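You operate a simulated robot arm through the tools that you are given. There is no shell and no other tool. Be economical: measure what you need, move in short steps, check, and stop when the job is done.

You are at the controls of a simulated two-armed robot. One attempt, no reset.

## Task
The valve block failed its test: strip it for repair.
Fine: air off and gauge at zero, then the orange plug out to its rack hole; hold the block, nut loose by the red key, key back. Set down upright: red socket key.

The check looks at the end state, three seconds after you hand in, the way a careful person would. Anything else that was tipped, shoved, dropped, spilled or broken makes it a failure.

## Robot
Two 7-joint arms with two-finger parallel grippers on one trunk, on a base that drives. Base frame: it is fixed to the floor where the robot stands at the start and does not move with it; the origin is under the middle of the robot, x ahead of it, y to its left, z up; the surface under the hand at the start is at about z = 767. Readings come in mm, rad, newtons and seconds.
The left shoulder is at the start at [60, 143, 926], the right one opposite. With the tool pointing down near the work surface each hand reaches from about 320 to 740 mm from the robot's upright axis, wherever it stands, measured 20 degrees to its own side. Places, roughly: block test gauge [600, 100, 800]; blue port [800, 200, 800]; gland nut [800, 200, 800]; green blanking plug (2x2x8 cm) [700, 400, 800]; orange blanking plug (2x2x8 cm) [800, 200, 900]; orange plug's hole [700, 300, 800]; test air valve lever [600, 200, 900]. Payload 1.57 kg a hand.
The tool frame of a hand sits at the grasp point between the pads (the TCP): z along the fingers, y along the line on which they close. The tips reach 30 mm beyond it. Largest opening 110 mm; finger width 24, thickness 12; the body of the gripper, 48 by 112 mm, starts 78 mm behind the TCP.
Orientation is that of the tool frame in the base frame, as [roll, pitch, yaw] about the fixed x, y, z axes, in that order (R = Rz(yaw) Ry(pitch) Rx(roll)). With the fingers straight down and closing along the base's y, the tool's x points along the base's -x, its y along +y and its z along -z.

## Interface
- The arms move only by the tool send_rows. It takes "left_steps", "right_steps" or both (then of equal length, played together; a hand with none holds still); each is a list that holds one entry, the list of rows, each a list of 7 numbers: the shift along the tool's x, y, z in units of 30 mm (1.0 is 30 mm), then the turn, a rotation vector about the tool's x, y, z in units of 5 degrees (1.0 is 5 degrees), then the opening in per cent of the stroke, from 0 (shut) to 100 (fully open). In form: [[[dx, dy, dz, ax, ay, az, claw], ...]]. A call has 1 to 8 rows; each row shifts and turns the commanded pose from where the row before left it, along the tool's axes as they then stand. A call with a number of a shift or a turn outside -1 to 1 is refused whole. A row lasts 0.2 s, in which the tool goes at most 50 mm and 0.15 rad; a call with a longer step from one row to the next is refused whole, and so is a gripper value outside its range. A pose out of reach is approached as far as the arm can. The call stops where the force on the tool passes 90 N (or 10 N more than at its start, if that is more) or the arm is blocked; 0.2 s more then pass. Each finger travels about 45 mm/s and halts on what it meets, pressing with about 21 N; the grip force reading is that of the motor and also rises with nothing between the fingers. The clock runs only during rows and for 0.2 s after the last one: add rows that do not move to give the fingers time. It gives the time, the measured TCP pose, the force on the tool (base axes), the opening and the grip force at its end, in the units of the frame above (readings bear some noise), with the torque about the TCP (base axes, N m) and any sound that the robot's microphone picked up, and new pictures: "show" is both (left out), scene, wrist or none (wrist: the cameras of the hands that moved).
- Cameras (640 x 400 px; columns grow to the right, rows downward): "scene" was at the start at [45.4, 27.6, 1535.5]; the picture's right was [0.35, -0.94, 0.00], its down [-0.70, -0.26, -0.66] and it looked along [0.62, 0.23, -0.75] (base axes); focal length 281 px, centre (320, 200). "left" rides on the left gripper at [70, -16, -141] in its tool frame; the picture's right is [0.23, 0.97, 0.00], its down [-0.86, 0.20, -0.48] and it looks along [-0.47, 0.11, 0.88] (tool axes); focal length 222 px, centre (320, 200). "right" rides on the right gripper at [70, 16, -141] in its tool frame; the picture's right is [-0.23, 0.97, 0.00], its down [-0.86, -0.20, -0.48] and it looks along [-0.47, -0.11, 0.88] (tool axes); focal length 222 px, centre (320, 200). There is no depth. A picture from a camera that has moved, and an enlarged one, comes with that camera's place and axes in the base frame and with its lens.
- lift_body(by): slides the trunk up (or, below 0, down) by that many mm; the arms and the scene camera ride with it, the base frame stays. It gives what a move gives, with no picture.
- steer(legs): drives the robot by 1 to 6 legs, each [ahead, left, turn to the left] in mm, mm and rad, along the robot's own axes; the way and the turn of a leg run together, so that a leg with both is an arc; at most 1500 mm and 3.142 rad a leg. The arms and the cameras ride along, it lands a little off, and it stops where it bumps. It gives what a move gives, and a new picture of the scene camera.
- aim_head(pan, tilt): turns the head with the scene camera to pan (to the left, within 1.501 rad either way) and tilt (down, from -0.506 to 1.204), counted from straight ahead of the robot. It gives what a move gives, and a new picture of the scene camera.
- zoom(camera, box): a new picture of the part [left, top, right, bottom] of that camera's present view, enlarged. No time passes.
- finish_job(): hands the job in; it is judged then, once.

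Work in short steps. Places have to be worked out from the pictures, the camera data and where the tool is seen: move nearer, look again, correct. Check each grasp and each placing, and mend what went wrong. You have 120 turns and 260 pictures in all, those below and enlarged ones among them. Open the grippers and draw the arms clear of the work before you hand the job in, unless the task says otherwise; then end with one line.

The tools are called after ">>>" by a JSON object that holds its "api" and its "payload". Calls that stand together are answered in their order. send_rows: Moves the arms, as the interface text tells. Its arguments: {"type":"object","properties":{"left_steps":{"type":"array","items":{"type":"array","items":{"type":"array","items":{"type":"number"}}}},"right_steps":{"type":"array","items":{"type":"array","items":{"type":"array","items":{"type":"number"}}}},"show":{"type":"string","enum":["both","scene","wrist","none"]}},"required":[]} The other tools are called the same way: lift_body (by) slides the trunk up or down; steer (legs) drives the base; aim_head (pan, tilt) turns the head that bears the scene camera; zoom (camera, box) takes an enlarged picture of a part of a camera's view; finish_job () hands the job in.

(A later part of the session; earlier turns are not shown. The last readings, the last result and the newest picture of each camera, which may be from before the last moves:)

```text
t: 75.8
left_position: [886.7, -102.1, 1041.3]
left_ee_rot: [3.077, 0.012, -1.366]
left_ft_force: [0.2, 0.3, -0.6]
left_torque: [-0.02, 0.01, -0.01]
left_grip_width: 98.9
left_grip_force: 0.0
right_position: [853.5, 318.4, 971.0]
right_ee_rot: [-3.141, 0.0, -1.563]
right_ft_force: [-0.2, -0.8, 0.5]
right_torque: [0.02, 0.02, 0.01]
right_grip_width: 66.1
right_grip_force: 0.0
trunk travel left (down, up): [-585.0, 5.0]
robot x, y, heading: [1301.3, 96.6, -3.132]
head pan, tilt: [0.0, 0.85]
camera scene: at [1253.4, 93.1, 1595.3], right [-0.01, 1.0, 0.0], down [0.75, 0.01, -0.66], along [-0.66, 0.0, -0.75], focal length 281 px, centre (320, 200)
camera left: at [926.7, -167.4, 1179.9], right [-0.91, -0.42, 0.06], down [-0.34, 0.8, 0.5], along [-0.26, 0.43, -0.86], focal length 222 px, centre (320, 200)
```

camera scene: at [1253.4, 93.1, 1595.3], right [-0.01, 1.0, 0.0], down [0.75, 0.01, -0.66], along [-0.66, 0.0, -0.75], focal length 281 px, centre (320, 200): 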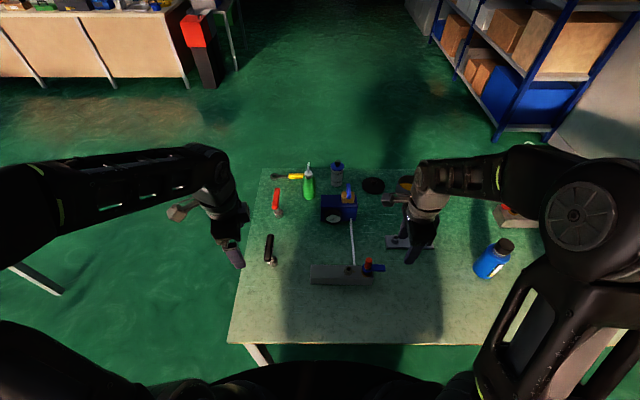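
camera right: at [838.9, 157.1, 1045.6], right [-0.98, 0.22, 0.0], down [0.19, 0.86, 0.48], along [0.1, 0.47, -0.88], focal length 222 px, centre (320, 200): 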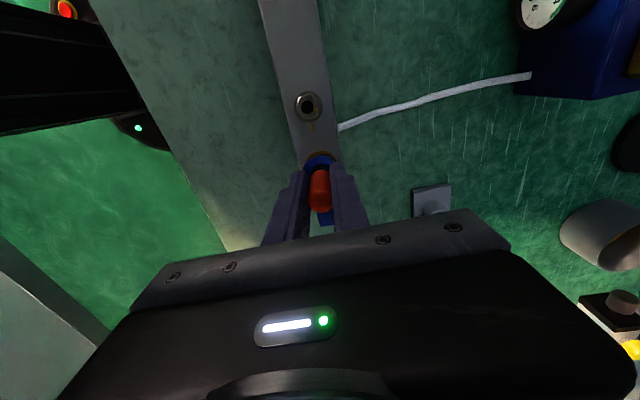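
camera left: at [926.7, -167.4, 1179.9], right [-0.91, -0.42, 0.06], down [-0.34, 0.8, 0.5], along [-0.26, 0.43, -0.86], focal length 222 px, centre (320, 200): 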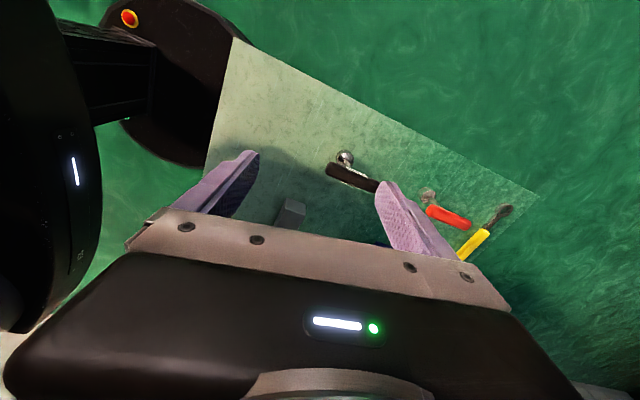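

Rotation works. Straighten the left tool and bring it over the block's free end (851, 85) at z≈930.

>>> {"api": "send_rows", "payload": {"left_steps": [[[-0.9, 0.3, 0, 0.73, 0, 1, 90], [-0.9, 0.3, 0, 0, 0, 1, 90], [-0.9, 0.3, 0.5, 0, 0, 0.4, 90], [-0.9, 0.3, 0.6, 0, 0, 0, 90], [-0.9, 0, 0.8, 0, 0, 0, 90], [-0.9, 0, 0.8, 0, 0, 0, 90], [-0.8, 0, 0.8, 0, 0, 0, 90], [0, 0, 0, 0, 0, 0, 90]]], "show": "both"}}

```text
t: 77.6
left_position: [846.3, 79.1, 938.5]
left_ee_rot: [3.137, 0.01, -1.574]
left_ft_force: [-0.1, 0.1, -0.8]
left_torque: [-0.03, 0.03, 0.02]
left_grip_width: 98.8
left_grip_force: 0.0
right_position: [853.2, 318.7, 970.5]
right_ee_rot: [3.141, 0.0, -1.563]
right_ft_force: [0.5, -0.4, 0.0]
right_torque: [0.02, -0.03, 0.0]
right_grip_width: 66.0
right_grip_force: 0.1
trunk travel left (down, up): [-585.0, 5.0]
robot x, y, heading: [1299.4, 94.0, -3.138]
head pan, tilt: [0.0, 0.85]
camera scene: at [1253.8, 92.7, 1595.3], right [-0.01, 1.0, 0.0], down [0.75, 0.01, -0.66], along [-0.66, 0.0, -0.75], focal length 281 px, centre (320, 200)
camera left: at [862.8, 8.1, 1077.8], right [-0.97, -0.22, 0.0], down [-0.19, 0.85, 0.49], along [-0.11, 0.48, -0.87], focal length 222 px, centre (320, 200)
```

scene: 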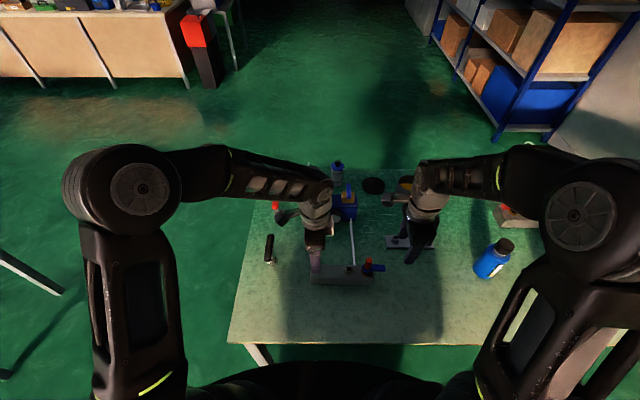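
left: 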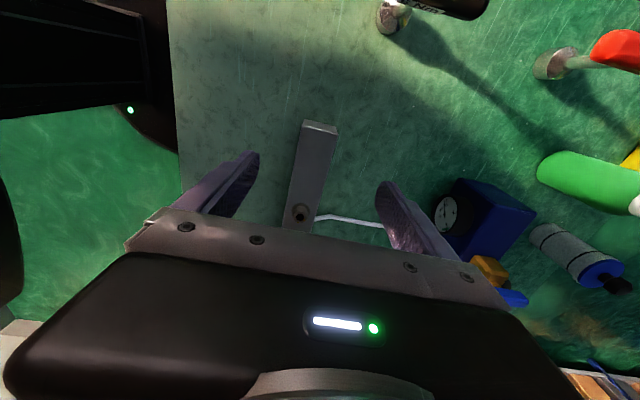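

Block axis x≈851; the free end is at y≈63. Centre and lower the left hand to z≈809.

>>> {"api": "send_rows", "payload": {"left_steps": [[[-0.3, -0.17, 0.8, 0, 0, 0, 90], [0, 0, 1, 0, 0, 0, 90], [0, 0, 1, 0, 0, 0, 90], [0, 0, 1, 0, 0, 0, 90], [0, 0, 0.5, 0, 0, 0, 90], [0, 0, 0, 0, 0, 0, 90]]], "show": "wrist"}}

>>> {"api": "zoom", "payload": {"camera": "scene", "box": [280, 225, 400, 305]}}

```text
t: 79.0
left_position: [848.8, 91.8, 810.1]
left_ee_rot: [3.141, 0.01, -1.576]
left_ft_force: [0.1, -0.7, 0.1]
left_torque: [-0.02, -0.04, 0.02]
left_grip_width: 98.8
left_grip_force: 0.1
right_position: [852.7, 318.7, 971.0]
right_ee_rot: [-3.141, 0.001, -1.565]
right_ft_force: [-0.4, 0.3, 0.7]
right_torque: [0.01, 0.02, 0.02]
right_grip_width: 66.1
right_grip_force: 0.0
trunk travel left (down, up): [-585.0, 5.0]
robot x, y, heading: [1302.0, 95.2, -3.135]
head pan, tilt: [0.0, 0.85]
camera left: at [865.2, 19.7, 949.8], right [-0.97, -0.22, 0.0], down [-0.2, 0.85, 0.49], along [-0.11, 0.47, -0.87], focal length 222 px, centre (320, 200)
```

left: 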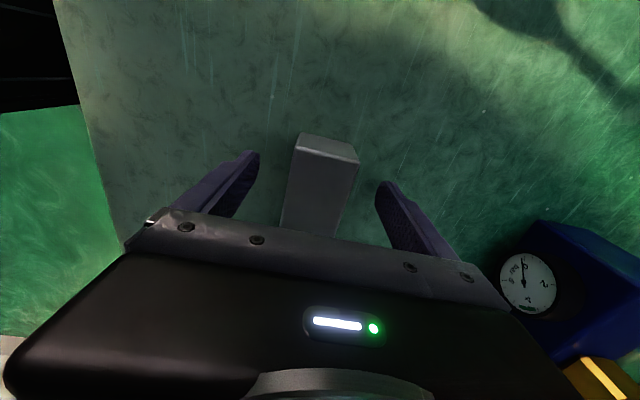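

```text
5.00 times, centred on (340, 265) of scene
camera zoom: at [1253.4, 93.2, 1595.3], right [-0.01, 1.0, 0.0], down [0.75, 0.01, -0.66], along [-0.66, 0.0, -0.75], focal length 1404 px, centre (220, -125)
```

zoom: 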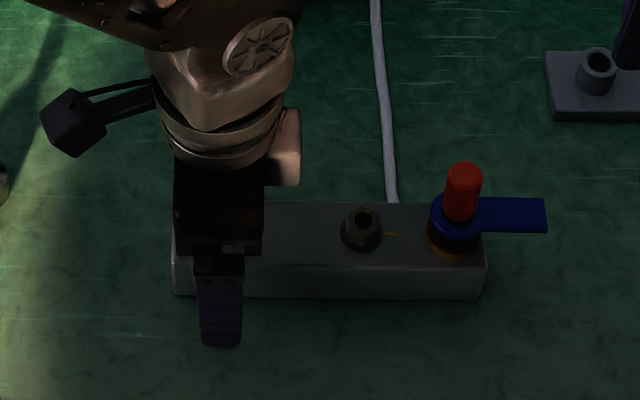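

Well centred. Close the left gripper on the block.

>>> {"api": "send_rows", "payload": {"left_steps": [[[0, 0, 0, 0, 0, 0, 30], [0, 0, 0, 0, 0, 0, 30], [0, 0, 0, 0, 0, 0, 30], [0, 0, 0, 0, 0, 0, 30], [0, 0, 0, 0, 0, 0, 30]]], "show": "none"}}

>>> {"api": "zoom", "payload": {"camera": "scene", "box": [280, 225, 400, 305]}}

```text
t: 80.2
left_position: [848.6, 90.1, 810.5]
left_ee_rot: [3.138, 0.01, -1.576]
left_ft_force: [5.8, -0.6, 3.8]
left_torque: [0.5, -0.64, -0.58]
left_grip_width: 45.4
left_grip_force: 20.9
right_position: [853.3, 318.9, 969.9]
right_ee_rot: [3.14, 0.001, -1.564]
right_ft_force: [-0.7, 0.0, 0.0]
right_torque: [-0.01, -0.04, -0.02]
right_grip_width: 65.9
right_grip_force: 0.1
trunk travel left (down, up): [-585.0, 5.0]
robot x, y, heading: [1299.4, 94.9, -3.128]
head pan, tilt: [0.0, 0.85]
```

```text
5.00 times, centred on (340, 265) of scene
camera zoom: at [1254.1, 93.2, 1595.3], right [-0.01, 1.0, 0.0], down [0.75, 0.01, -0.66], along [-0.66, 0.0, -0.75], focal length 1404 px, centre (220, -125)
```

zoom: 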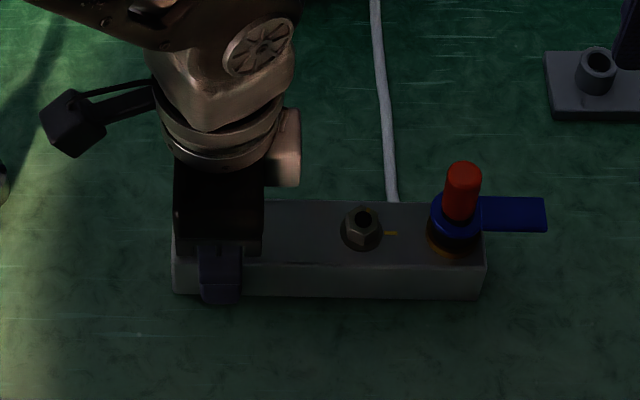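

Block held (45 mm). Bring the right hand back over the plug.

>>> {"api": "send_rows", "payload": {"right_steps": [[[1, 0, 0, 0, 0, 0, 60], [1, 0, 0, 0, 0, 0, 60], [1, 0.05, 0, 0, 0, 0, 60], [0.06, 0, 0.8, 0, 0, 0, 60], [0, 0, 0.5, 0, 0, 0, 60], [0, 0, 0, 0, 0, 0, 60]]], "show": "wrist"}}

>>> {"api": "zoom", "payload": {"camera": "right", "box": [220, 60, 420, 220]}}

```text
t: 81.6
left_position: [848.2, 90.5, 809.7]
left_ee_rot: [3.14, 0.01, -1.574]
left_ft_force: [0.8, -1.4, 0.3]
left_torque: [0.35, -0.14, -0.16]
left_grip_width: 44.9
left_grip_force: 20.8
right_position: [850.2, 226.3, 933.3]
right_ee_rot: [3.141, 0.001, -1.563]
right_ft_force: [-0.6, 0.3, -0.1]
right_torque: [0.0, 0.0, 0.0]
right_grip_width: 65.8
right_grip_force: 0.1
trunk travel left (down, up): [-585.0, 5.0]
robot x, y, heading: [1299.8, 96.1, -3.134]
head pan, tilt: [0.0, 0.85]
camera right: at [835.1, 157.3, 1075.4], right [-0.98, 0.22, 0.0], down [0.19, 0.86, 0.48], along [0.11, 0.47, -0.88], focal length 222 px, centre (320, 200)
```

right: 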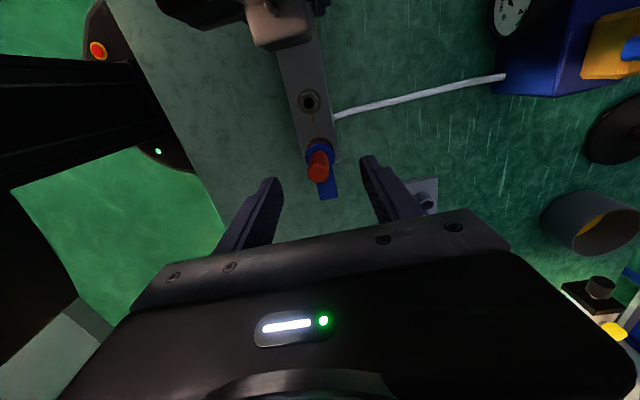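

```text
2.50 times, centred on (320, 140) of right
camera zoom: at [835.1, 157.3, 1075.4], right [-0.98, 0.22, 0.0], down [0.19, 0.86, 0.48], along [0.11, 0.47, -0.88], focal length 555 px, centre (320, 350)
```

zoom: 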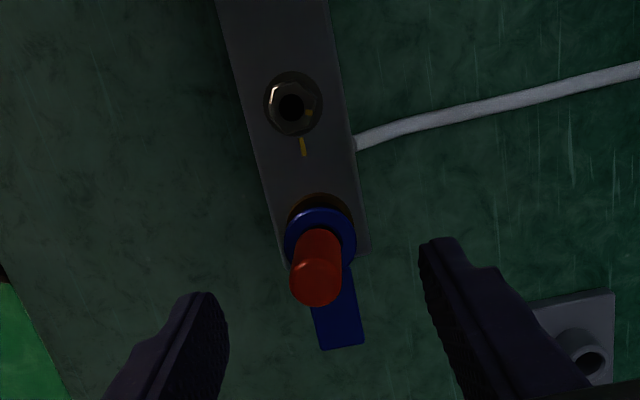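

Aligned. Lower, grip, and pull with the block held; reading forces.

>>> {"api": "send_rows", "payload": {"right_steps": [[[0, -0.03, 0.9, 0, 0, 0, 60], [0, 0, 0.85, 0, 0, 0, 60], [0, 0, 0, 0, 0, 0, 8], [0, 0, 0, 0, 0, 0, 5], [0, 0, 0, 0, 0, 0, 5], [0, 0, 0, 0, 0, 0, 5], [0, 0, -0.1, 0, 0, 0, 5], [0, 0, -0.1, 0, 0, 0, 5]]], "show": "none"}}

```text
t: 83.4
left_position: [849.3, 91.8, 809.8]
left_ee_rot: [3.138, 0.01, -1.575]
left_ft_force: [5.9, -2.2, 14.4]
left_torque: [0.8, -0.18, -0.77]
left_grip_width: 45.3
left_grip_force: 20.7
right_position: [852.7, 225.8, 886.8]
right_ee_rot: [3.14, 0.0, -1.565]
right_ft_force: [-5.4, -4.2, -12.1]
right_torque: [-0.32, 0.3, 0.01]
right_grip_width: 18.1
right_grip_force: 20.6
trunk travel left (down, up): [-585.0, 5.0]
robot x, y, heading: [1299.2, 93.8, -3.135]
head pan, tilt: [0.0, 0.85]
```

>>> {"api": "send_rows", "payload": {"right_steps": [[[0, 0, -0.1, 0, 0, 0, 0], [0, 0, -0.1, 0, 0, 0, 0]]], "show": "wrist"}}

>>> {"api": "zoom", "payload": {"camera": "right", "box": [220, 60, 420, 220]}}

>>> {"api": "zoom", "payload": {"camera": "scene", "box": [340, 240, 400, 290]}}

```text
t: 84.0
left_position: [849.1, 91.6, 810.3]
left_ee_rot: [3.139, 0.011, -1.576]
left_ft_force: [1.2, 5.4, 1.9]
left_torque: [0.21, 0.0, -0.23]
left_grip_width: 45.3
left_grip_force: 19.2
right_position: [852.2, 227.2, 892.1]
right_ee_rot: [3.141, 0.001, -1.565]
right_ft_force: [-1.6, -7.3, -6.2]
right_torque: [-0.43, 0.11, 0.0]
right_grip_width: 18.1
right_grip_force: 20.8
trunk travel left (down, up): [-585.0, 5.0]
robot x, y, heading: [1302.3, 92.5, -3.133]
head pan, tilt: [0.0, 0.85]
camera right: at [838.3, 157.9, 1034.2], right [-0.98, 0.22, 0.0], down [0.19, 0.86, 0.48], along [0.1, 0.47, -0.88], focal length 222 px, centre (320, 200)
```

right: 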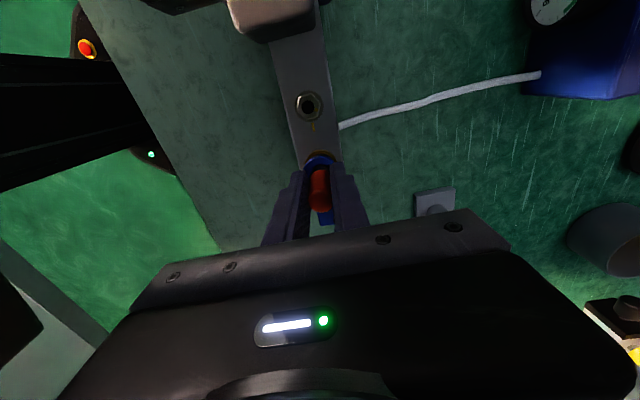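

```text
2.50 times, centred on (320, 140) of right
camera zoom: at [838.3, 157.9, 1034.2], right [-0.98, 0.22, 0.0], down [0.19, 0.86, 0.48], along [0.1, 0.47, -0.88], focal length 555 px, centre (320, 350)
```

zoom: 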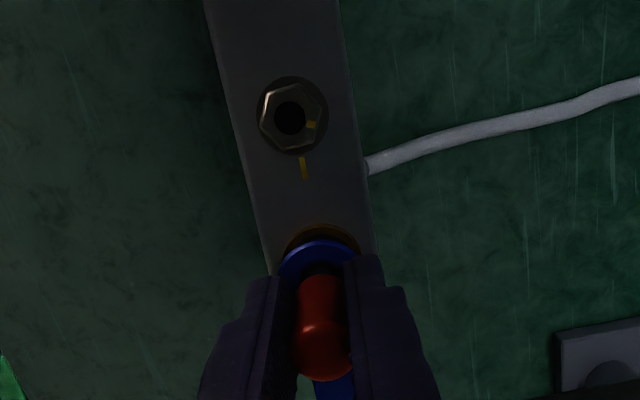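

```text
8.00 times, centred on (370, 265) of scene
camera zoom: at [1253.0, 93.3, 1595.1], right [-0.01, 1.0, 0.0], down [0.75, 0.0, -0.66], along [-0.66, 0.0, -0.75], focal length 2246 px, centre (-80, -320)
```

zoom: 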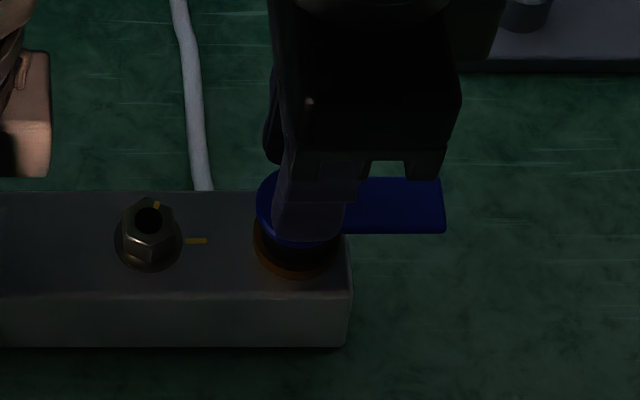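

The gap between plug and ring has grown a little, and the block stayed put. Pull further in small steps.

>>> {"api": "send_rows", "payload": {"right_steps": [[[0, 0, -0.15, 0, 0, 0, 0], [0, 0, -0.15, 0, 0, 0, 0], [0, 0, -0.15, 0, 0, 0, 0]]], "show": "wrist"}}

>>> {"api": "zoom", "payload": {"camera": "right", "box": [220, 60, 420, 220]}}

>>> {"api": "zoom", "payload": {"camera": "scene", "box": [340, 240, 400, 290]}}

```text
t: 84.8
left_position: [848.6, 90.3, 810.5]
left_ee_rot: [3.14, 0.007, -1.574]
left_ft_force: [1.8, 4.1, 2.8]
left_torque: [0.07, 0.02, -0.16]
left_grip_width: 45.5
left_grip_force: 11.4
right_position: [852.3, 226.9, 905.8]
right_ee_rot: [3.141, 0.002, -1.563]
right_ft_force: [-1.8, -5.2, -8.4]
right_torque: [0.19, 0.07, -0.01]
right_grip_width: 18.2
right_grip_force: 20.9
trunk travel left (down, up): [-585.0, 5.0]
robot x, y, heading: [1298.3, 93.3, -3.133]
head pan, tilt: [0.0, 0.85]
camera right: at [838.4, 158.1, 1047.0], right [-0.98, 0.22, 0.0], down [0.19, 0.86, 0.48], along [0.11, 0.47, -0.88], focal length 222 px, centre (320, 200)
```

right: 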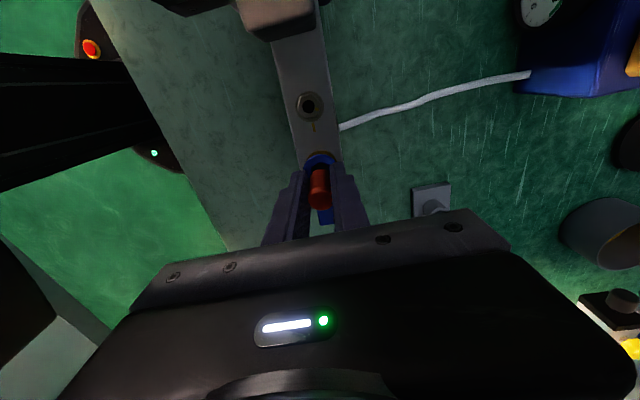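

```text
2.50 times, centred on (320, 140) of right
camera zoom: at [838.4, 158.1, 1047.0], right [-0.98, 0.22, 0.0], down [0.19, 0.86, 0.48], along [0.11, 0.47, -0.88], focal length 555 px, centre (320, 350)
```

zoom: 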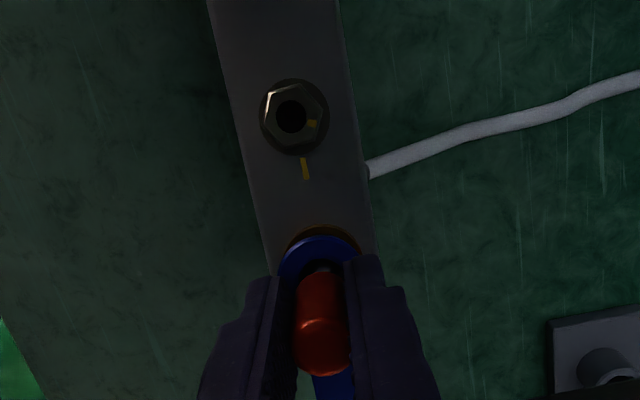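

```text
8.00 times, centred on (370, 265) of scene
camera zoom: at [1253.1, 93.3, 1595.3], right [-0.01, 1.0, 0.0], down [0.75, 0.01, -0.66], along [-0.66, 0.0, -0.75], focal length 2246 px, centre (-80, -320)
```

zoom: 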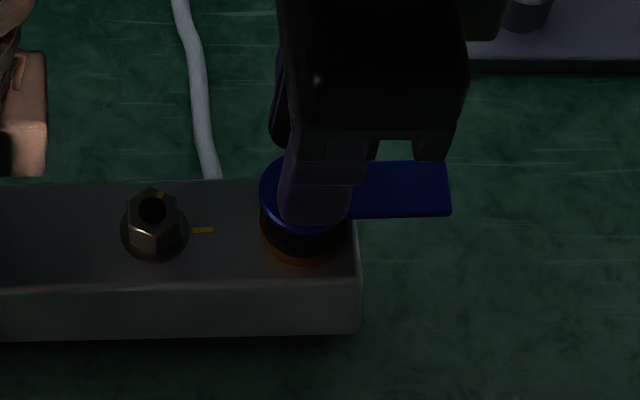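

The block tips up again: the plug is locked, so the blue collar tab must be turned. Lower back, release, and rise clear.

>>> {"api": "send_rows", "payload": {"right_steps": [[[0, 0, 0.2, 0, 0, 0, 0], [0, 0, 0.2, 0, 0, 0, 0], [0, 0, 0.2, 0, 0, 0, 0], [0, 0, 0.22, 0, 0, 0, 0], [0, 0, 0, 0, 0, 0, 50], [0, 0, 0, 0, 0, 0, 50], [0, 0, 0, 0, 0, 0, 50]]], "show": "none"}}

>>> {"api": "send_rows", "payload": {"right_steps": [[[0, 0, -1, 0, 0, 0, 50], [0, 0, -0.8, 0, 0, 0, 50], [-0.6, 0, 0, 0, 0, 0, 50], [-0.55, 0, 0, 0, 0, 0, 50], [0, 0, 0, 0, 0, 0, 50]]], "show": "wrist"}}

>>> {"api": "zoom", "payload": {"camera": "right", "box": [220, 40, 420, 200]}}

>>> {"api": "zoom", "payload": {"camera": "scene", "box": [340, 235, 400, 285]}}

```text
t: 86.4
left_position: [849.2, 91.8, 810.4]
left_ee_rot: [3.139, 0.01, -1.576]
left_ft_force: [-0.3, 1.1, -2.6]
left_torque: [0.16, -0.03, 0.19]
left_grip_width: 45.0
left_grip_force: 21.5
right_position: [852.7, 227.7, 881.0]
right_ee_rot: [-3.141, 0.001, -1.563]
right_ft_force: [-0.8, -0.1, 0.1]
right_torque: [0.02, -0.01, 0.04]
right_grip_width: 55.0
right_grip_force: 0.0
trunk travel left (down, up): [-585.0, 5.0]
robot x, y, heading: [1301.9, 94.4, -3.137]
head pan, tilt: [0.0, 0.85]
```

```text
t: 87.6
left_position: [848.9, 90.5, 810.6]
left_ee_rot: [3.14, 0.01, -1.575]
left_ft_force: [-0.5, 0.9, -0.1]
left_torque: [0.59, -0.09, 0.17]
left_grip_width: 45.1
left_grip_force: 20.5
right_position: [851.2, 262.4, 936.2]
right_ee_rot: [-3.14, -0.001, -1.564]
right_ft_force: [-0.2, -0.2, 0.4]
right_torque: [0.02, 0.03, 0.02]
right_grip_width: 54.9
right_grip_force: 0.1
trunk travel left (down, up): [-585.0, 5.0]
robot x, y, heading: [1302.1, 92.7, -3.132]
head pan, tilt: [0.0, 0.85]
camera right: at [837.4, 192.3, 1078.2], right [-0.98, 0.22, 0.0], down [0.19, 0.86, 0.48], along [0.11, 0.47, -0.88], focal length 222 px, centre (320, 200)
```

right: 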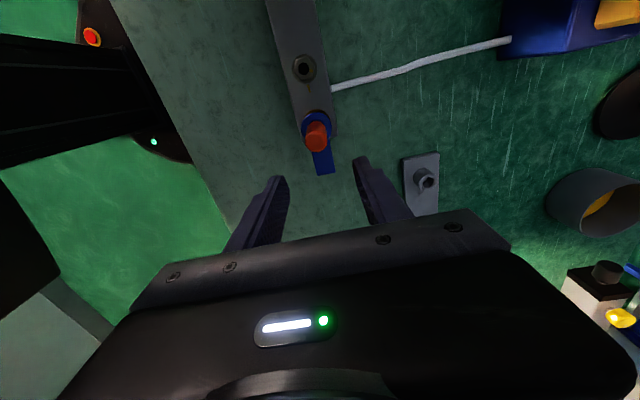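

```text
2.50 times, centred on (320, 120) of right
camera zoom: at [837.4, 192.3, 1078.2], right [-0.98, 0.22, 0.0], down [0.19, 0.86, 0.48], along [0.11, 0.47, -0.88], focal length 555 px, centre (320, 400)
```

zoom: 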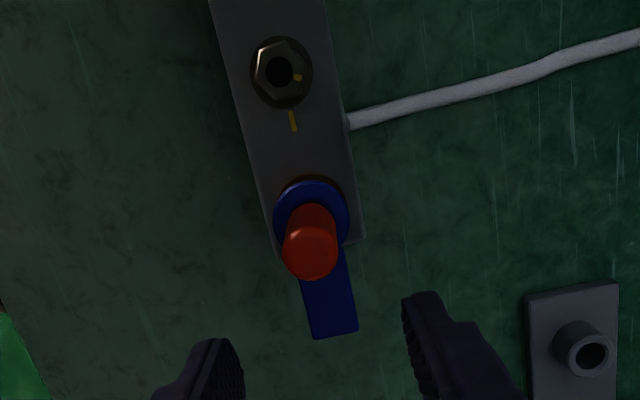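

```text
8.00 times, centred on (370, 260) of scene
camera zoom: at [1253.3, 93.2, 1595.3], right [-0.01, 1.0, 0.0], down [0.75, 0.01, -0.66], along [-0.66, 0.0, -0.75], focal length 2246 px, centre (-80, -280)
```

zoom: 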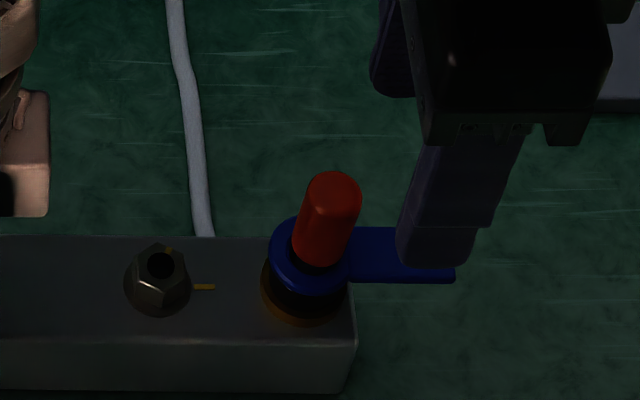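

The tab runs y≈243–286, about 22 wide, centred x≈851.7. Lower the fingers around it at y≈268, and close.

>>> {"api": "send_rows", "payload": {"right_steps": [[[-0.19, 0, 0.9, 0, 0, 0, 50], [0, 0, 0.9, 0, 0, 0, 50], [0, 0, 1, 0, 0, 0, 50], [0, 0, 0, 0, 0, 0, 10], [0, 0, 0, 0, 0, 0, 10], [0, 0, 0, 0, 0, 0, 10], [0, 0, 0, 0, 0, 0, 10]]], "show": "wrist"}}

>>> {"api": "zoom", "payload": {"camera": "right", "box": [220, 40, 420, 200]}}

>>> {"api": "zoom", "payload": {"camera": "scene", "box": [340, 235, 400, 285]}}

```text
t: 89.2
left_position: [849.1, 89.9, 809.5]
left_ee_rot: [-3.141, 0.008, -1.578]
left_ft_force: [8.8, 0.5, -4.4]
left_torque: [-0.1, 0.21, -0.81]
left_grip_width: 45.2
left_grip_force: 20.8
right_position: [851.9, 266.4, 850.2]
right_ee_rot: [3.139, 0.0, -1.566]
right_ft_force: [-7.3, 0.3, 0.2]
right_torque: [-0.03, 0.13, -0.64]
right_grip_width: 21.3
right_grip_force: 20.9
trunk travel left (down, up): [-585.0, 5.0]
robot x, y, heading: [1299.4, 97.0, -3.141]
head pan, tilt: [0.0, 0.85]
camera right: at [838.7, 197.0, 991.8], right [-0.97, 0.22, 0.0], down [0.2, 0.86, 0.48], along [0.1, 0.47, -0.88], focal length 222 px, centre (320, 200)
```

right: 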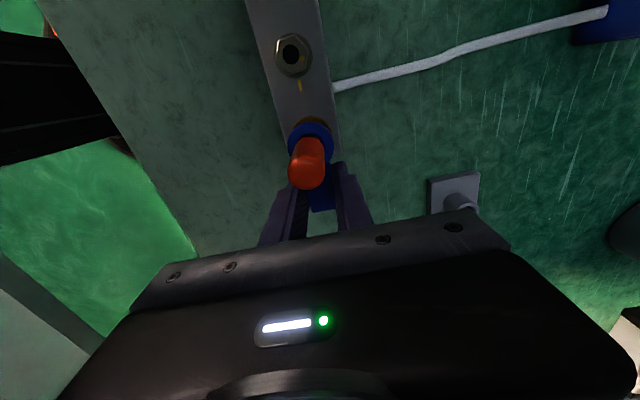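

```text
2.50 times, centred on (320, 120) of right
camera zoom: at [838.7, 197.0, 991.8], right [-0.97, 0.22, 0.0], down [0.2, 0.86, 0.48], along [0.1, 0.47, -0.88], focal length 555 px, centre (320, 400)
```

zoom: 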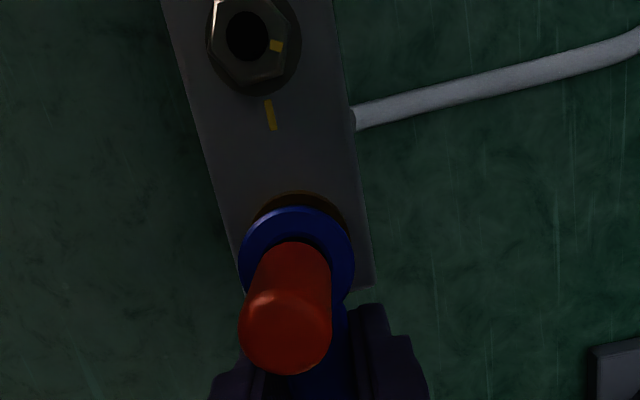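

```text
8.00 times, centred on (370, 260) of scene
camera zoom: at [1252.9, 93.2, 1595.2], right [-0.01, 1.0, 0.0], down [0.75, 0.01, -0.66], along [-0.66, 0.0, -0.75], focal length 2246 px, centre (-80, -280)
```

zoom: 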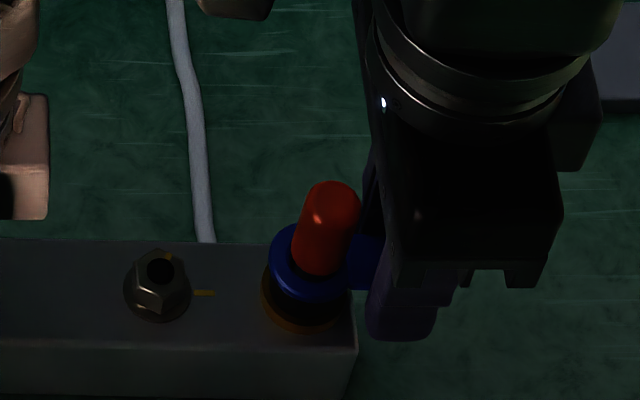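

Tab gripped (21 mm). Try a 10° arc counter-clockwise about the port axis and watch for resistance.

>>> {"api": "send_rows", "payload": {"right_steps": [[[0, 0.113, 0, 0, 0, -1, 10], [0, 0.113, 0, 0, 0, -1, 10]]], "show": "none"}}

>>> {"api": "zoom", "payload": {"camera": "scene", "box": [340, 235, 400, 285]}}

>>> {"api": "zoom", "payload": {"camera": "right", "box": [220, 40, 420, 200]}}

```text
t: 89.8
left_position: [848.2, 90.9, 810.0]
left_ee_rot: [3.139, 0.008, -1.571]
left_ft_force: [0.3, -3.2, -5.6]
left_torque: [-0.2, -0.15, 0.8]
left_grip_width: 45.2
left_grip_force: 21.3
right_position: [847.2, 266.8, 850.2]
right_ee_rot: [-3.137, -0.001, -1.387]
right_ft_force: [0.7, 2.8, 0.5]
right_torque: [-0.12, 0.1, -0.67]
right_grip_width: 25.1
right_grip_force: 20.8
trunk travel left (down, up): [-585.0, 5.0]
robot x, y, heading: [1297.5, 94.5, -3.137]
head pan, tilt: [0.0, 0.85]
```

```text
8.00 times, centred on (370, 260) of scene
camera zoom: at [1252.9, 93.2, 1595.3], right [-0.01, 1.0, 0.0], down [0.75, 0.01, -0.66], along [-0.66, 0.0, -0.75], focal length 2246 px, centre (-80, -280)
```

zoom: 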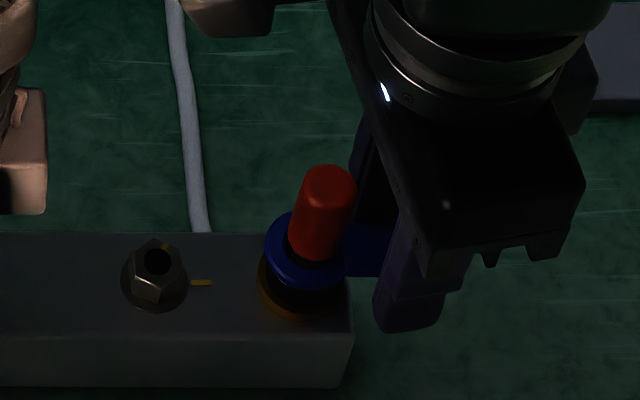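

```text
2.50 times, centred on (320, 120) of right
camera zoom: at [845.1, 195.2, 992.0], right [-1.0, 0.05, 0.0], down [0.04, 0.88, 0.48], along [0.03, 0.48, -0.88], focal length 555 px, centre (320, 400)
```

zoom: 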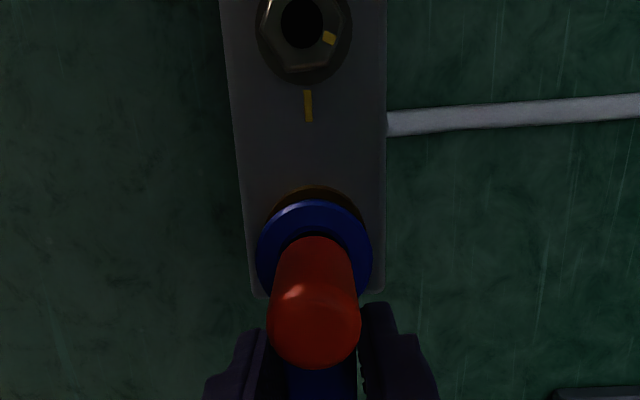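

The grip spread to 25 mm and the block shifted slightly: the tab resists that way. Go back and try clockwise.

>>> {"api": "send_rows", "payload": {"right_steps": [[[0, -0.113, 0, 0, 0, 1, 10], [0, -0.113, 0, 0, 0, 1, 10], [0, -0.113, 0, 0, 0, 1, 10], [0, -0.113, 0, 0, 0, 1, 10]]], "show": "none"}}

>>> {"api": "zoom", "payload": {"camera": "scene", "box": [340, 235, 400, 285]}}

>>> {"api": "zoom", "payload": {"camera": "right", "box": [220, 40, 420, 200]}}

```text
t: 90.8
left_position: [847.5, 90.7, 809.3]
left_ee_rot: [3.137, 0.011, -1.576]
left_ft_force: [0.1, 1.7, -1.9]
left_torque: [0.09, -0.01, -0.9]
left_grip_width: 46.1
left_grip_force: 21.0
right_position: [859.7, 267.6, 850.4]
right_ee_rot: [3.141, -0.001, -1.74]
right_ft_force: [-0.7, -1.7, -0.3]
right_torque: [0.02, 0.04, 0.76]
right_grip_width: 23.5
right_grip_force: 20.5
trunk travel left (down, up): [-585.0, 5.0]
robot x, y, heading: [1302.0, 90.3, -3.135]
head pan, tilt: [0.0, 0.85]
```

```text
8.00 times, centred on (370, 260) of scene
camera zoom: at [1253.0, 93.2, 1595.3], right [-0.01, 1.0, 0.0], down [0.75, 0.01, -0.66], along [-0.66, 0.0, -0.75], focal length 2246 px, centre (-80, -280)
```

zoom: 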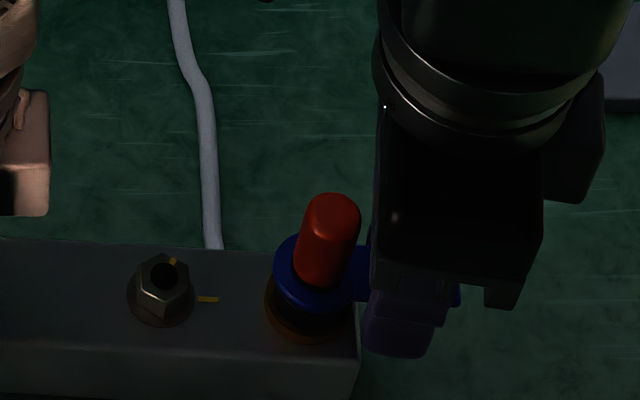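

```text
2.50 times, centred on (320, 120) of right
camera zoom: at [832.3, 201.8, 992.7], right [-0.92, 0.39, 0.0], down [0.34, 0.81, 0.48], along [0.19, 0.44, -0.88], focal length 555 px, centre (320, 400)
```

zoom: 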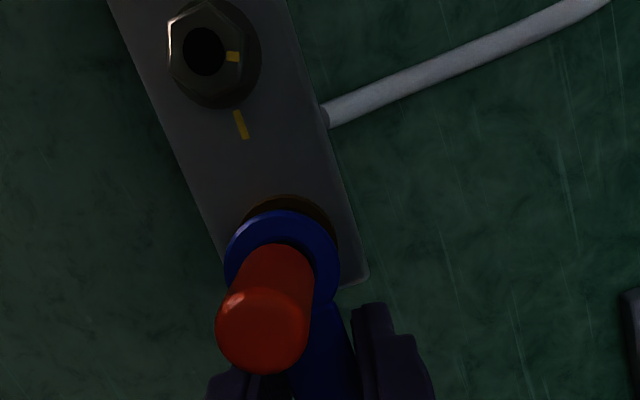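

Both directions just drag the block, so it isn't a turning collar; it may be a press-to-release collar. Return to centre and test pressing the gripped tab down a few mm.

>>> {"api": "send_rows", "payload": {"right_steps": [[[0, 0.113, 0, 0, 0, -1, 10], [0, 0.113, 0, 0, 0, -1, 10], [0, 0, 0, 0, 0, 0, 10]]], "show": "none"}}

>>> {"api": "zoom", "payload": {"camera": "scene", "box": [350, 245, 390, 280]}}

>>> {"api": "send_rows", "payload": {"right_steps": [[[0, 0, 0.1, 0, 0, 0, 10], [0, 0, 0.1, 0, 0, 0, 10]]], "show": "none"}}

>>> {"api": "zoom", "payload": {"camera": "scene", "box": [350, 245, 390, 280]}}

```text
t: 91.6
left_position: [850.1, 91.6, 807.9]
left_ee_rot: [3.141, 0.008, -1.577]
left_ft_force: [6.2, -3.9, -2.7]
left_torque: [0.55, 0.1, -0.53]
left_grip_width: 45.0
left_grip_force: 20.8
right_position: [851.0, 266.7, 850.6]
right_ee_rot: [3.14, 0.001, -1.565]
right_ft_force: [-5.1, 1.8, -0.1]
right_torque: [-0.21, 0.11, -0.51]
right_grip_width: 21.1
right_grip_force: 20.9
trunk travel left (down, up): [-585.0, 5.0]
robot x, y, heading: [1300.7, 97.4, -3.137]
head pan, tilt: [0.0, 0.85]
```

```text
11.43 times, centred on (370, 262) of scene
camera zoom: at [1253.0, 93.2, 1595.3], right [-0.01, 1.0, 0.0], down [0.75, 0.01, -0.66], along [-0.66, 0.0, -0.75], focal length 3209 px, centre (-251, -514)
```

zoom: 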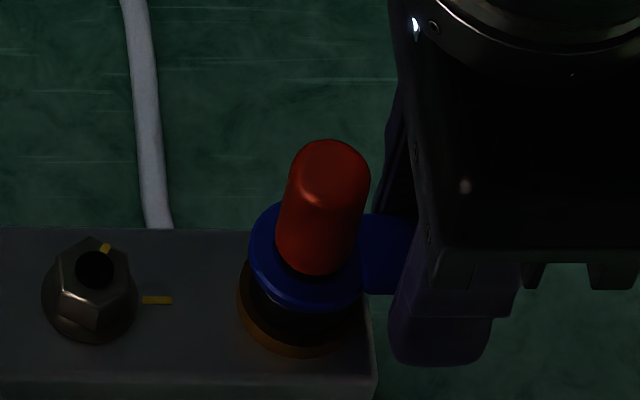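

```text
t: 92.2
left_position: [849.9, 90.5, 808.5]
left_ee_rot: [3.141, 0.009, -1.577]
left_ft_force: [6.6, -0.1, -7.4]
left_torque: [-0.41, 0.16, -0.77]
left_grip_width: 44.9
left_grip_force: 21.3
right_position: [852.0, 268.8, 845.5]
right_ee_rot: [3.14, -0.001, -1.563]
right_ft_force: [-6.7, 0.4, 2.3]
right_torque: [-0.29, 0.09, -0.47]
right_grip_width: 21.3
right_grip_force: 20.7
trunk travel left (down, up): [-585.0, 5.0]
robot x, y, heading: [1296.8, 92.2, -3.136]
head pan, tilt: [0.0, 0.85]
```

```text
11.43 times, centred on (370, 262) of scene
camera zoom: at [1253.0, 93.2, 1595.3], right [-0.01, 1.0, 0.0], down [0.75, 0.01, -0.66], along [-0.66, 0.0, -0.75], focal length 3209 px, centre (-251, -514)
```

zoom: 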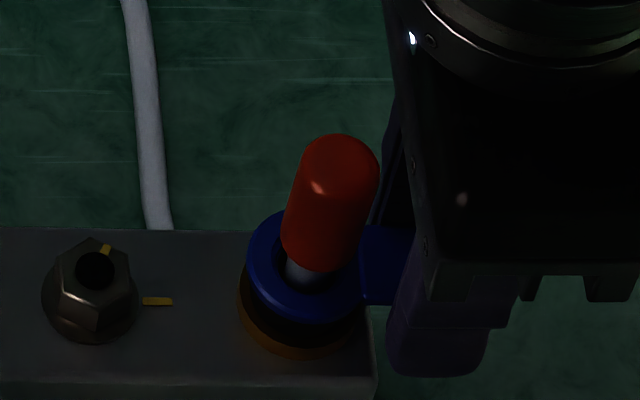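

The collar is a press-to-release type: pressing it dropped it ~5 mm and the plug popped up. Let go of the tab and see whether the plug stays up.

>>> {"api": "send_rows", "payload": {"right_steps": [[[0, 0, 0, 0, 0, 0, 45], [0, 0, 0, 0, 0, 0, 45], [0, 0, 0, 0, 0, 0, 45], [0, 0, -1, 0, 0, 0, 50], [0, 0, -1, 0, 0, 0, 50], [0, 0, -0.9, 0, 0, 0, 50], [0, 0, 0, 0, 0, 0, 50]]], "show": "none"}}

>>> {"api": "zoom", "payload": {"camera": "scene", "box": [350, 245, 390, 280]}}

```text
t: 93.8
left_position: [849.3, 89.4, 809.0]
left_ee_rot: [3.139, 0.011, -1.574]
left_ft_force: [-3.1, -1.0, 0.6]
left_torque: [0.62, 0.0, 0.47]
left_grip_width: 44.7
left_grip_force: 20.9
right_position: [855.0, 270.2, 932.2]
right_ee_rot: [-3.141, 0.0, -1.562]
right_ft_force: [0.5, 0.6, -1.1]
right_torque: [-0.02, -0.01, 0.02]
right_grip_width: 55.0
right_grip_force: 0.0
trunk travel left (down, up): [-585.0, 5.0]
robot x, y, heading: [1296.4, 95.0, -3.128]
head pan, tilt: [0.0, 0.85]
```

```text
11.43 times, centred on (370, 262) of scene
camera zoom: at [1253.1, 92.8, 1595.3], right [-0.01, 1.0, 0.0], down [0.75, 0.01, -0.66], along [-0.66, 0.0, -0.75], focal length 3209 px, centre (-251, -514)
```

zoom: 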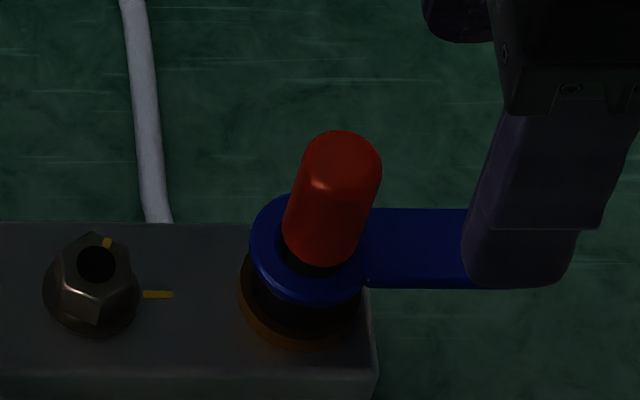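

The plug seems loose now and leans slightly. Move over it again and check with the wrist camera.

>>> {"api": "send_rows", "payload": {"right_steps": [[[0.7, 0.13, 0, 0, 0, 0, 55], [0.63, 0, 0, 0, 0, 0, 55], [0, 0, 0, 0, 0, 0, 55]]], "show": "wrist"}}

>>> {"api": "zoom", "payload": {"camera": "right", "box": [220, 80, 420, 240]}}

```text
t: 94.6
left_position: [849.9, 90.8, 810.1]
left_ee_rot: [3.141, 0.01, -1.575]
left_ft_force: [-3.1, -0.8, 0.4]
left_torque: [0.51, -0.03, 0.43]
left_grip_width: 45.0
left_grip_force: 21.1
right_position: [849.4, 229.9, 930.7]
right_ee_rot: [-3.14, 0.001, -1.565]
right_ft_force: [-0.4, 0.5, 0.5]
right_torque: [-0.01, 0.02, -0.03]
right_grip_width: 60.6
right_grip_force: 0.0
trunk travel left (down, up): [-585.0, 5.0]
robot x, y, heading: [1297.1, 95.5, -3.133]
head pan, tilt: [0.0, 0.85]
camera right: at [833.7, 160.8, 1073.2], right [-0.98, 0.22, 0.0], down [0.19, 0.86, 0.48], along [0.11, 0.47, -0.88], focal length 222 px, centre (320, 200)
```

right: 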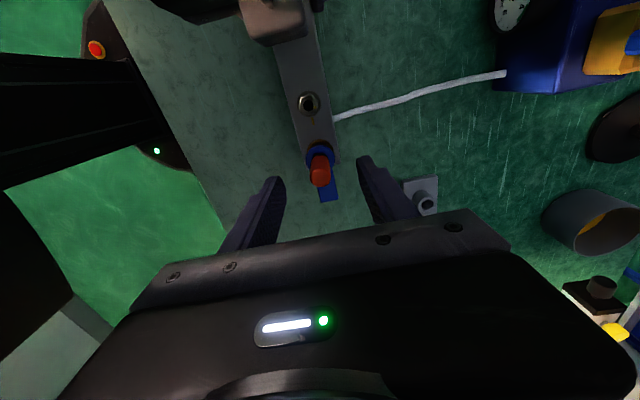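

```text
2.50 times, centred on (320, 160) of right
camera zoom: at [833.7, 160.8, 1073.2], right [-0.98, 0.22, 0.0], down [0.19, 0.86, 0.48], along [0.11, 0.47, -0.88], focal length 555 px, centre (320, 300)
```

zoom: 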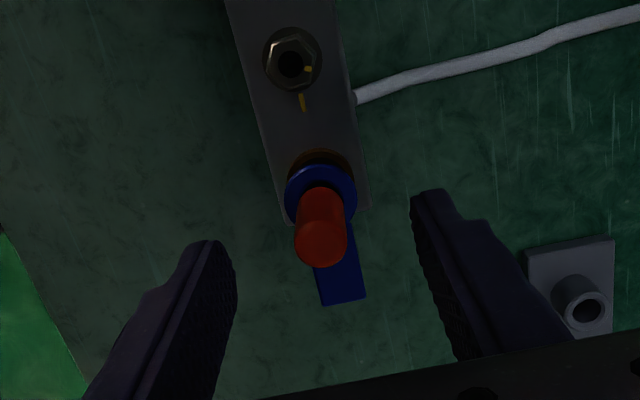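

Plug top at about (850.5,235). Lower, grip and pull gently.

>>> {"api": "send_rows", "payload": {"right_steps": [[[-0.1, -0.03, 0.8, 0, 0, 0, 55], [0, 0, 0.75, 0, 0, 0, 55], [0, 0, 0, 0, 0, 0, 8], [0, 0, 0, 0, 0, 0, 5], [0, 0, 0, 0, 0, 0, 5], [0, 0, 0, 0, 0, 0, 5], [0, 0, -0.1, 0, 0, 0, 5], [0, 0, -0.1, 0, 0, 0, 5]]], "show": "none"}}

>>> {"api": "zoom", "payload": {"camera": "scene", "box": [340, 240, 400, 290]}}

>>> {"api": "send_rows", "payload": {"right_steps": [[[0, 0, -0.1, 0, 0, 0, 5], [0, 0, -0.1, 0, 0, 0, 5]]], "show": "wrist"}}

>>> {"api": "zoom", "payload": {"camera": "scene", "box": [340, 240, 400, 290]}}

```text
t: 96.4
left_position: [849.1, 91.2, 809.2]
left_ee_rot: [3.14, 0.008, -1.576]
left_ft_force: [1.1, -4.4, 3.3]
left_torque: [0.66, 0.02, -0.19]
left_grip_width: 44.7
left_grip_force: 21.2
right_position: [849.9, 231.9, 890.0]
right_ee_rot: [-3.141, 0.001, -1.564]
right_ft_force: [-1.1, 1.6, -7.1]
right_torque: [0.24, 0.1, 0.01]
right_grip_width: 17.4
right_grip_force: 20.4
trunk travel left (down, up): [-585.0, 5.0]
robot x, y, heading: [1303.0, 93.3, -3.132]
head pan, tilt: [0.0, 0.85]
```

```text
8.00 times, centred on (370, 265) of scene
camera zoom: at [1253.1, 93.3, 1595.2], right [-0.01, 1.0, 0.0], down [0.75, 0.01, -0.66], along [-0.66, 0.0, -0.75], focal length 2246 px, centre (-80, -320)
```

zoom: 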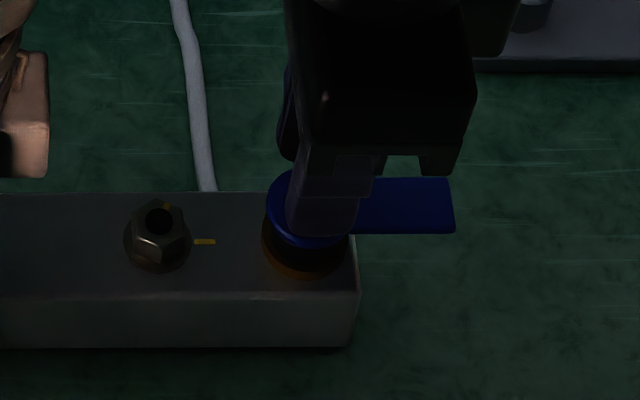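

```text
t: 97.0
left_position: [849.1, 91.4, 809.7]
left_ee_rot: [3.139, 0.008, -1.575]
left_ft_force: [1.1, -2.0, 5.3]
left_torque: [0.68, 0.05, -0.2]
left_grip_width: 45.1
left_grip_force: 21.4
right_position: [850.5, 231.3, 896.3]
right_ee_rot: [3.14, -0.002, -1.563]
right_ft_force: [-0.4, 1.4, -10.3]
right_torque: [0.53, 0.08, -0.01]
right_grip_width: 17.7
right_grip_force: 21.2
trunk travel left (down, up): [-585.0, 5.0]
robot x, y, heading: [1300.8, 91.5, -3.138]
head pan, tilt: [0.0, 0.85]
camera right: at [835.1, 162.4, 1039.2], right [-0.98, 0.22, 0.0], down [0.19, 0.86, 0.48], along [0.11, 0.47, -0.88], focal length 222 px, centre (320, 200)
```

right: 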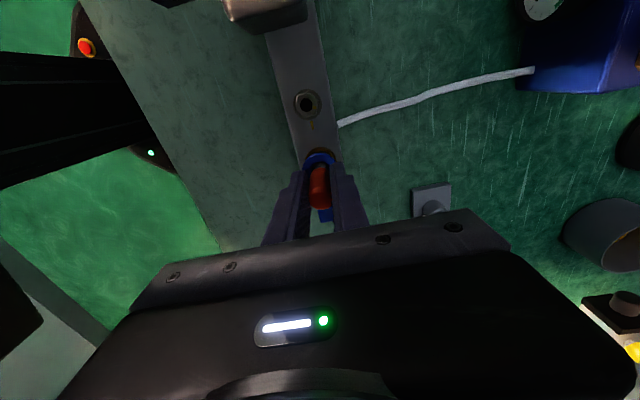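

```text
8.00 times, centred on (370, 265) of scene
camera zoom: at [1253.0, 93.3, 1595.2], right [-0.01, 1.0, 0.0], down [0.75, 0.01, -0.66], along [-0.66, 0.0, -0.75], focal length 2246 px, centre (-80, -320)
```

zoom: 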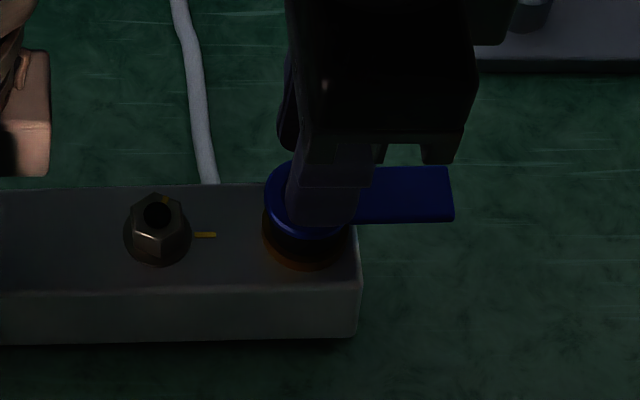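

The latch re-engages when released, so the collar must be pressed while the plug is pulled: right hand on the tab (leaning away to +y), left hand on the plug (leaning to −y). Put the block down, release both hands and rise.

>>> {"api": "send_rows", "payload": {"right_steps": [[[0, 0, 0.2, 0, 0, 0, 5], [0, 0, 0.2, 0, 0, 0, 5], [0, 0, 0.12, 0, 0, 0, 5], [0, 0, 0, 0, 0, 0, 50], [0, 0, 0, 0, 0, 0, 50], [0, 0, 0, 0, 0, 0, 50], [0, 0, -1, 0, 0, 0, 50], [0, 0, -1, 0, 0, 0, 50]]], "left_steps": [[[0, 0, 0, 0, 0, 0, 30], [0, 0, 0, 0, 0, 0, 30], [0, 0, 0, 0, 0, 0, 30], [0, 0, 0, 0, 0, 0, 80], [0, 0, 0, 0, 0, 0, 80], [0, 0, 0, 0, 0, 0, 80], [0, 0, -0.5, 0, 0, 0, 80], [0, 0, -0.8, 0, 0, 0, 80]]], "show": "none"}}

>>> {"api": "send_rows", "payload": {"right_steps": [[[-0.5, 0, -0.5, 0, 0, 0, 50], [-0.9, 0, 0, 0, 1, 0, 50], [-0.5, 0, 0, 0, 1, 0, 50], [0, 0, 0, 0, 1, 0, 50], [0, 0, 0, 0, 1, 0, 50], [0, 0, 0, 0, 1, 0, 50], [0, 0, 0, 0, 1, 0, 50], [0, 0, 0, 0, 0, 0, 50]]], "left_steps": [[[0, 0, -1, 0, 0, 0, 60], [0, 0, -1, 0, 0, 0, 60], [0, 0, -1, 0, -1, 0, 60], [0, 0, -0.4, 0, -1, 0, 60], [0, 0, 0, 0, -1, 0, 60], [0, 0, 0, 0, -1, 0, 60], [0, 0, 0, 0, -1, 0, 60], [0, 0, 0, 0, -1, 0, 60]]], "show": "none"}}

>>> {"api": "steer", "payload": {"legs": [[0, -60, 0]]}}

```text
t: 98.8
left_position: [848.6, 92.5, 850.0]
left_ee_rot: [3.139, 0.011, -1.574]
left_ft_force: [0.2, 0.5, -0.2]
left_torque: [0.01, 0.02, 0.02]
left_grip_width: 88.2
left_grip_force: 0.1
right_position: [850.4, 231.1, 940.9]
right_ee_rot: [3.14, 0.0, -1.563]
right_ft_force: [-1.0, 0.3, 0.2]
right_torque: [-0.01, 0.01, -0.01]
right_grip_width: 54.9
right_grip_force: 0.0
trunk travel left (down, up): [-585.0, 5.0]
robot x, y, heading: [1301.3, 91.5, -3.134]
head pan, tilt: [0.0, 0.85]
```

```text
t: 100.6
left_position: [847.2, 87.7, 950.9]
left_ee_rot: [3.14, 0.533, -1.576]
left_ft_force: [0.8, 0.2, 1.0]
left_torque: [0.01, -0.02, -0.01]
left_grip_width: 66.2
left_grip_force: 0.1
right_position: [849.6, 287.6, 954.8]
right_ee_rot: [3.139, -0.523, -1.564]
right_ft_force: [-0.2, 0.1, 0.3]
right_torque: [0.0, -0.01, -0.02]
right_grip_width: 55.1
right_grip_force: 0.0
trunk travel left (down, up): [-585.0, 5.0]
robot x, y, heading: [1301.9, 96.6, -3.135]
head pan, tilt: [0.0, 0.85]
```

```text
t: 101.6
left_position: [846.3, 150.7, 951.3]
left_ee_rot: [3.141, 0.532, -1.576]
left_ft_force: [0.0, 0.3, 0.2]
left_torque: [-0.04, 0.02, -0.03]
left_grip_width: 66.1
left_grip_force: 0.1
right_position: [849.6, 348.7, 954.3]
right_ee_rot: [-3.14, -0.524, -1.567]
right_ft_force: [-0.1, 0.2, -0.6]
right_torque: [-0.03, 0.03, -0.01]
right_grip_width: 55.1
right_grip_force: 0.0
trunk travel left (down, up): [-585.0, 5.0]
robot x, y, heading: [1299.1, 154.5, -3.138]
head pan, tilt: [0.0, 0.85]
camera scene: at [1253.0, 154.9, 1595.3], right [-0.01, 1.0, 0.0], down [0.75, 0.0, -0.66], along [-0.66, 0.0, -0.75], focal length 281 px, centre (320, 200)
```

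scene: 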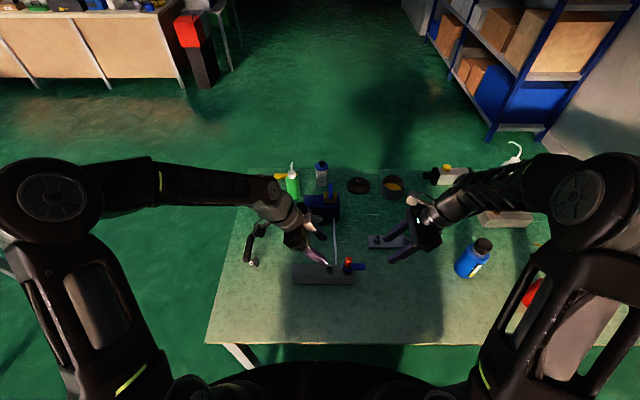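

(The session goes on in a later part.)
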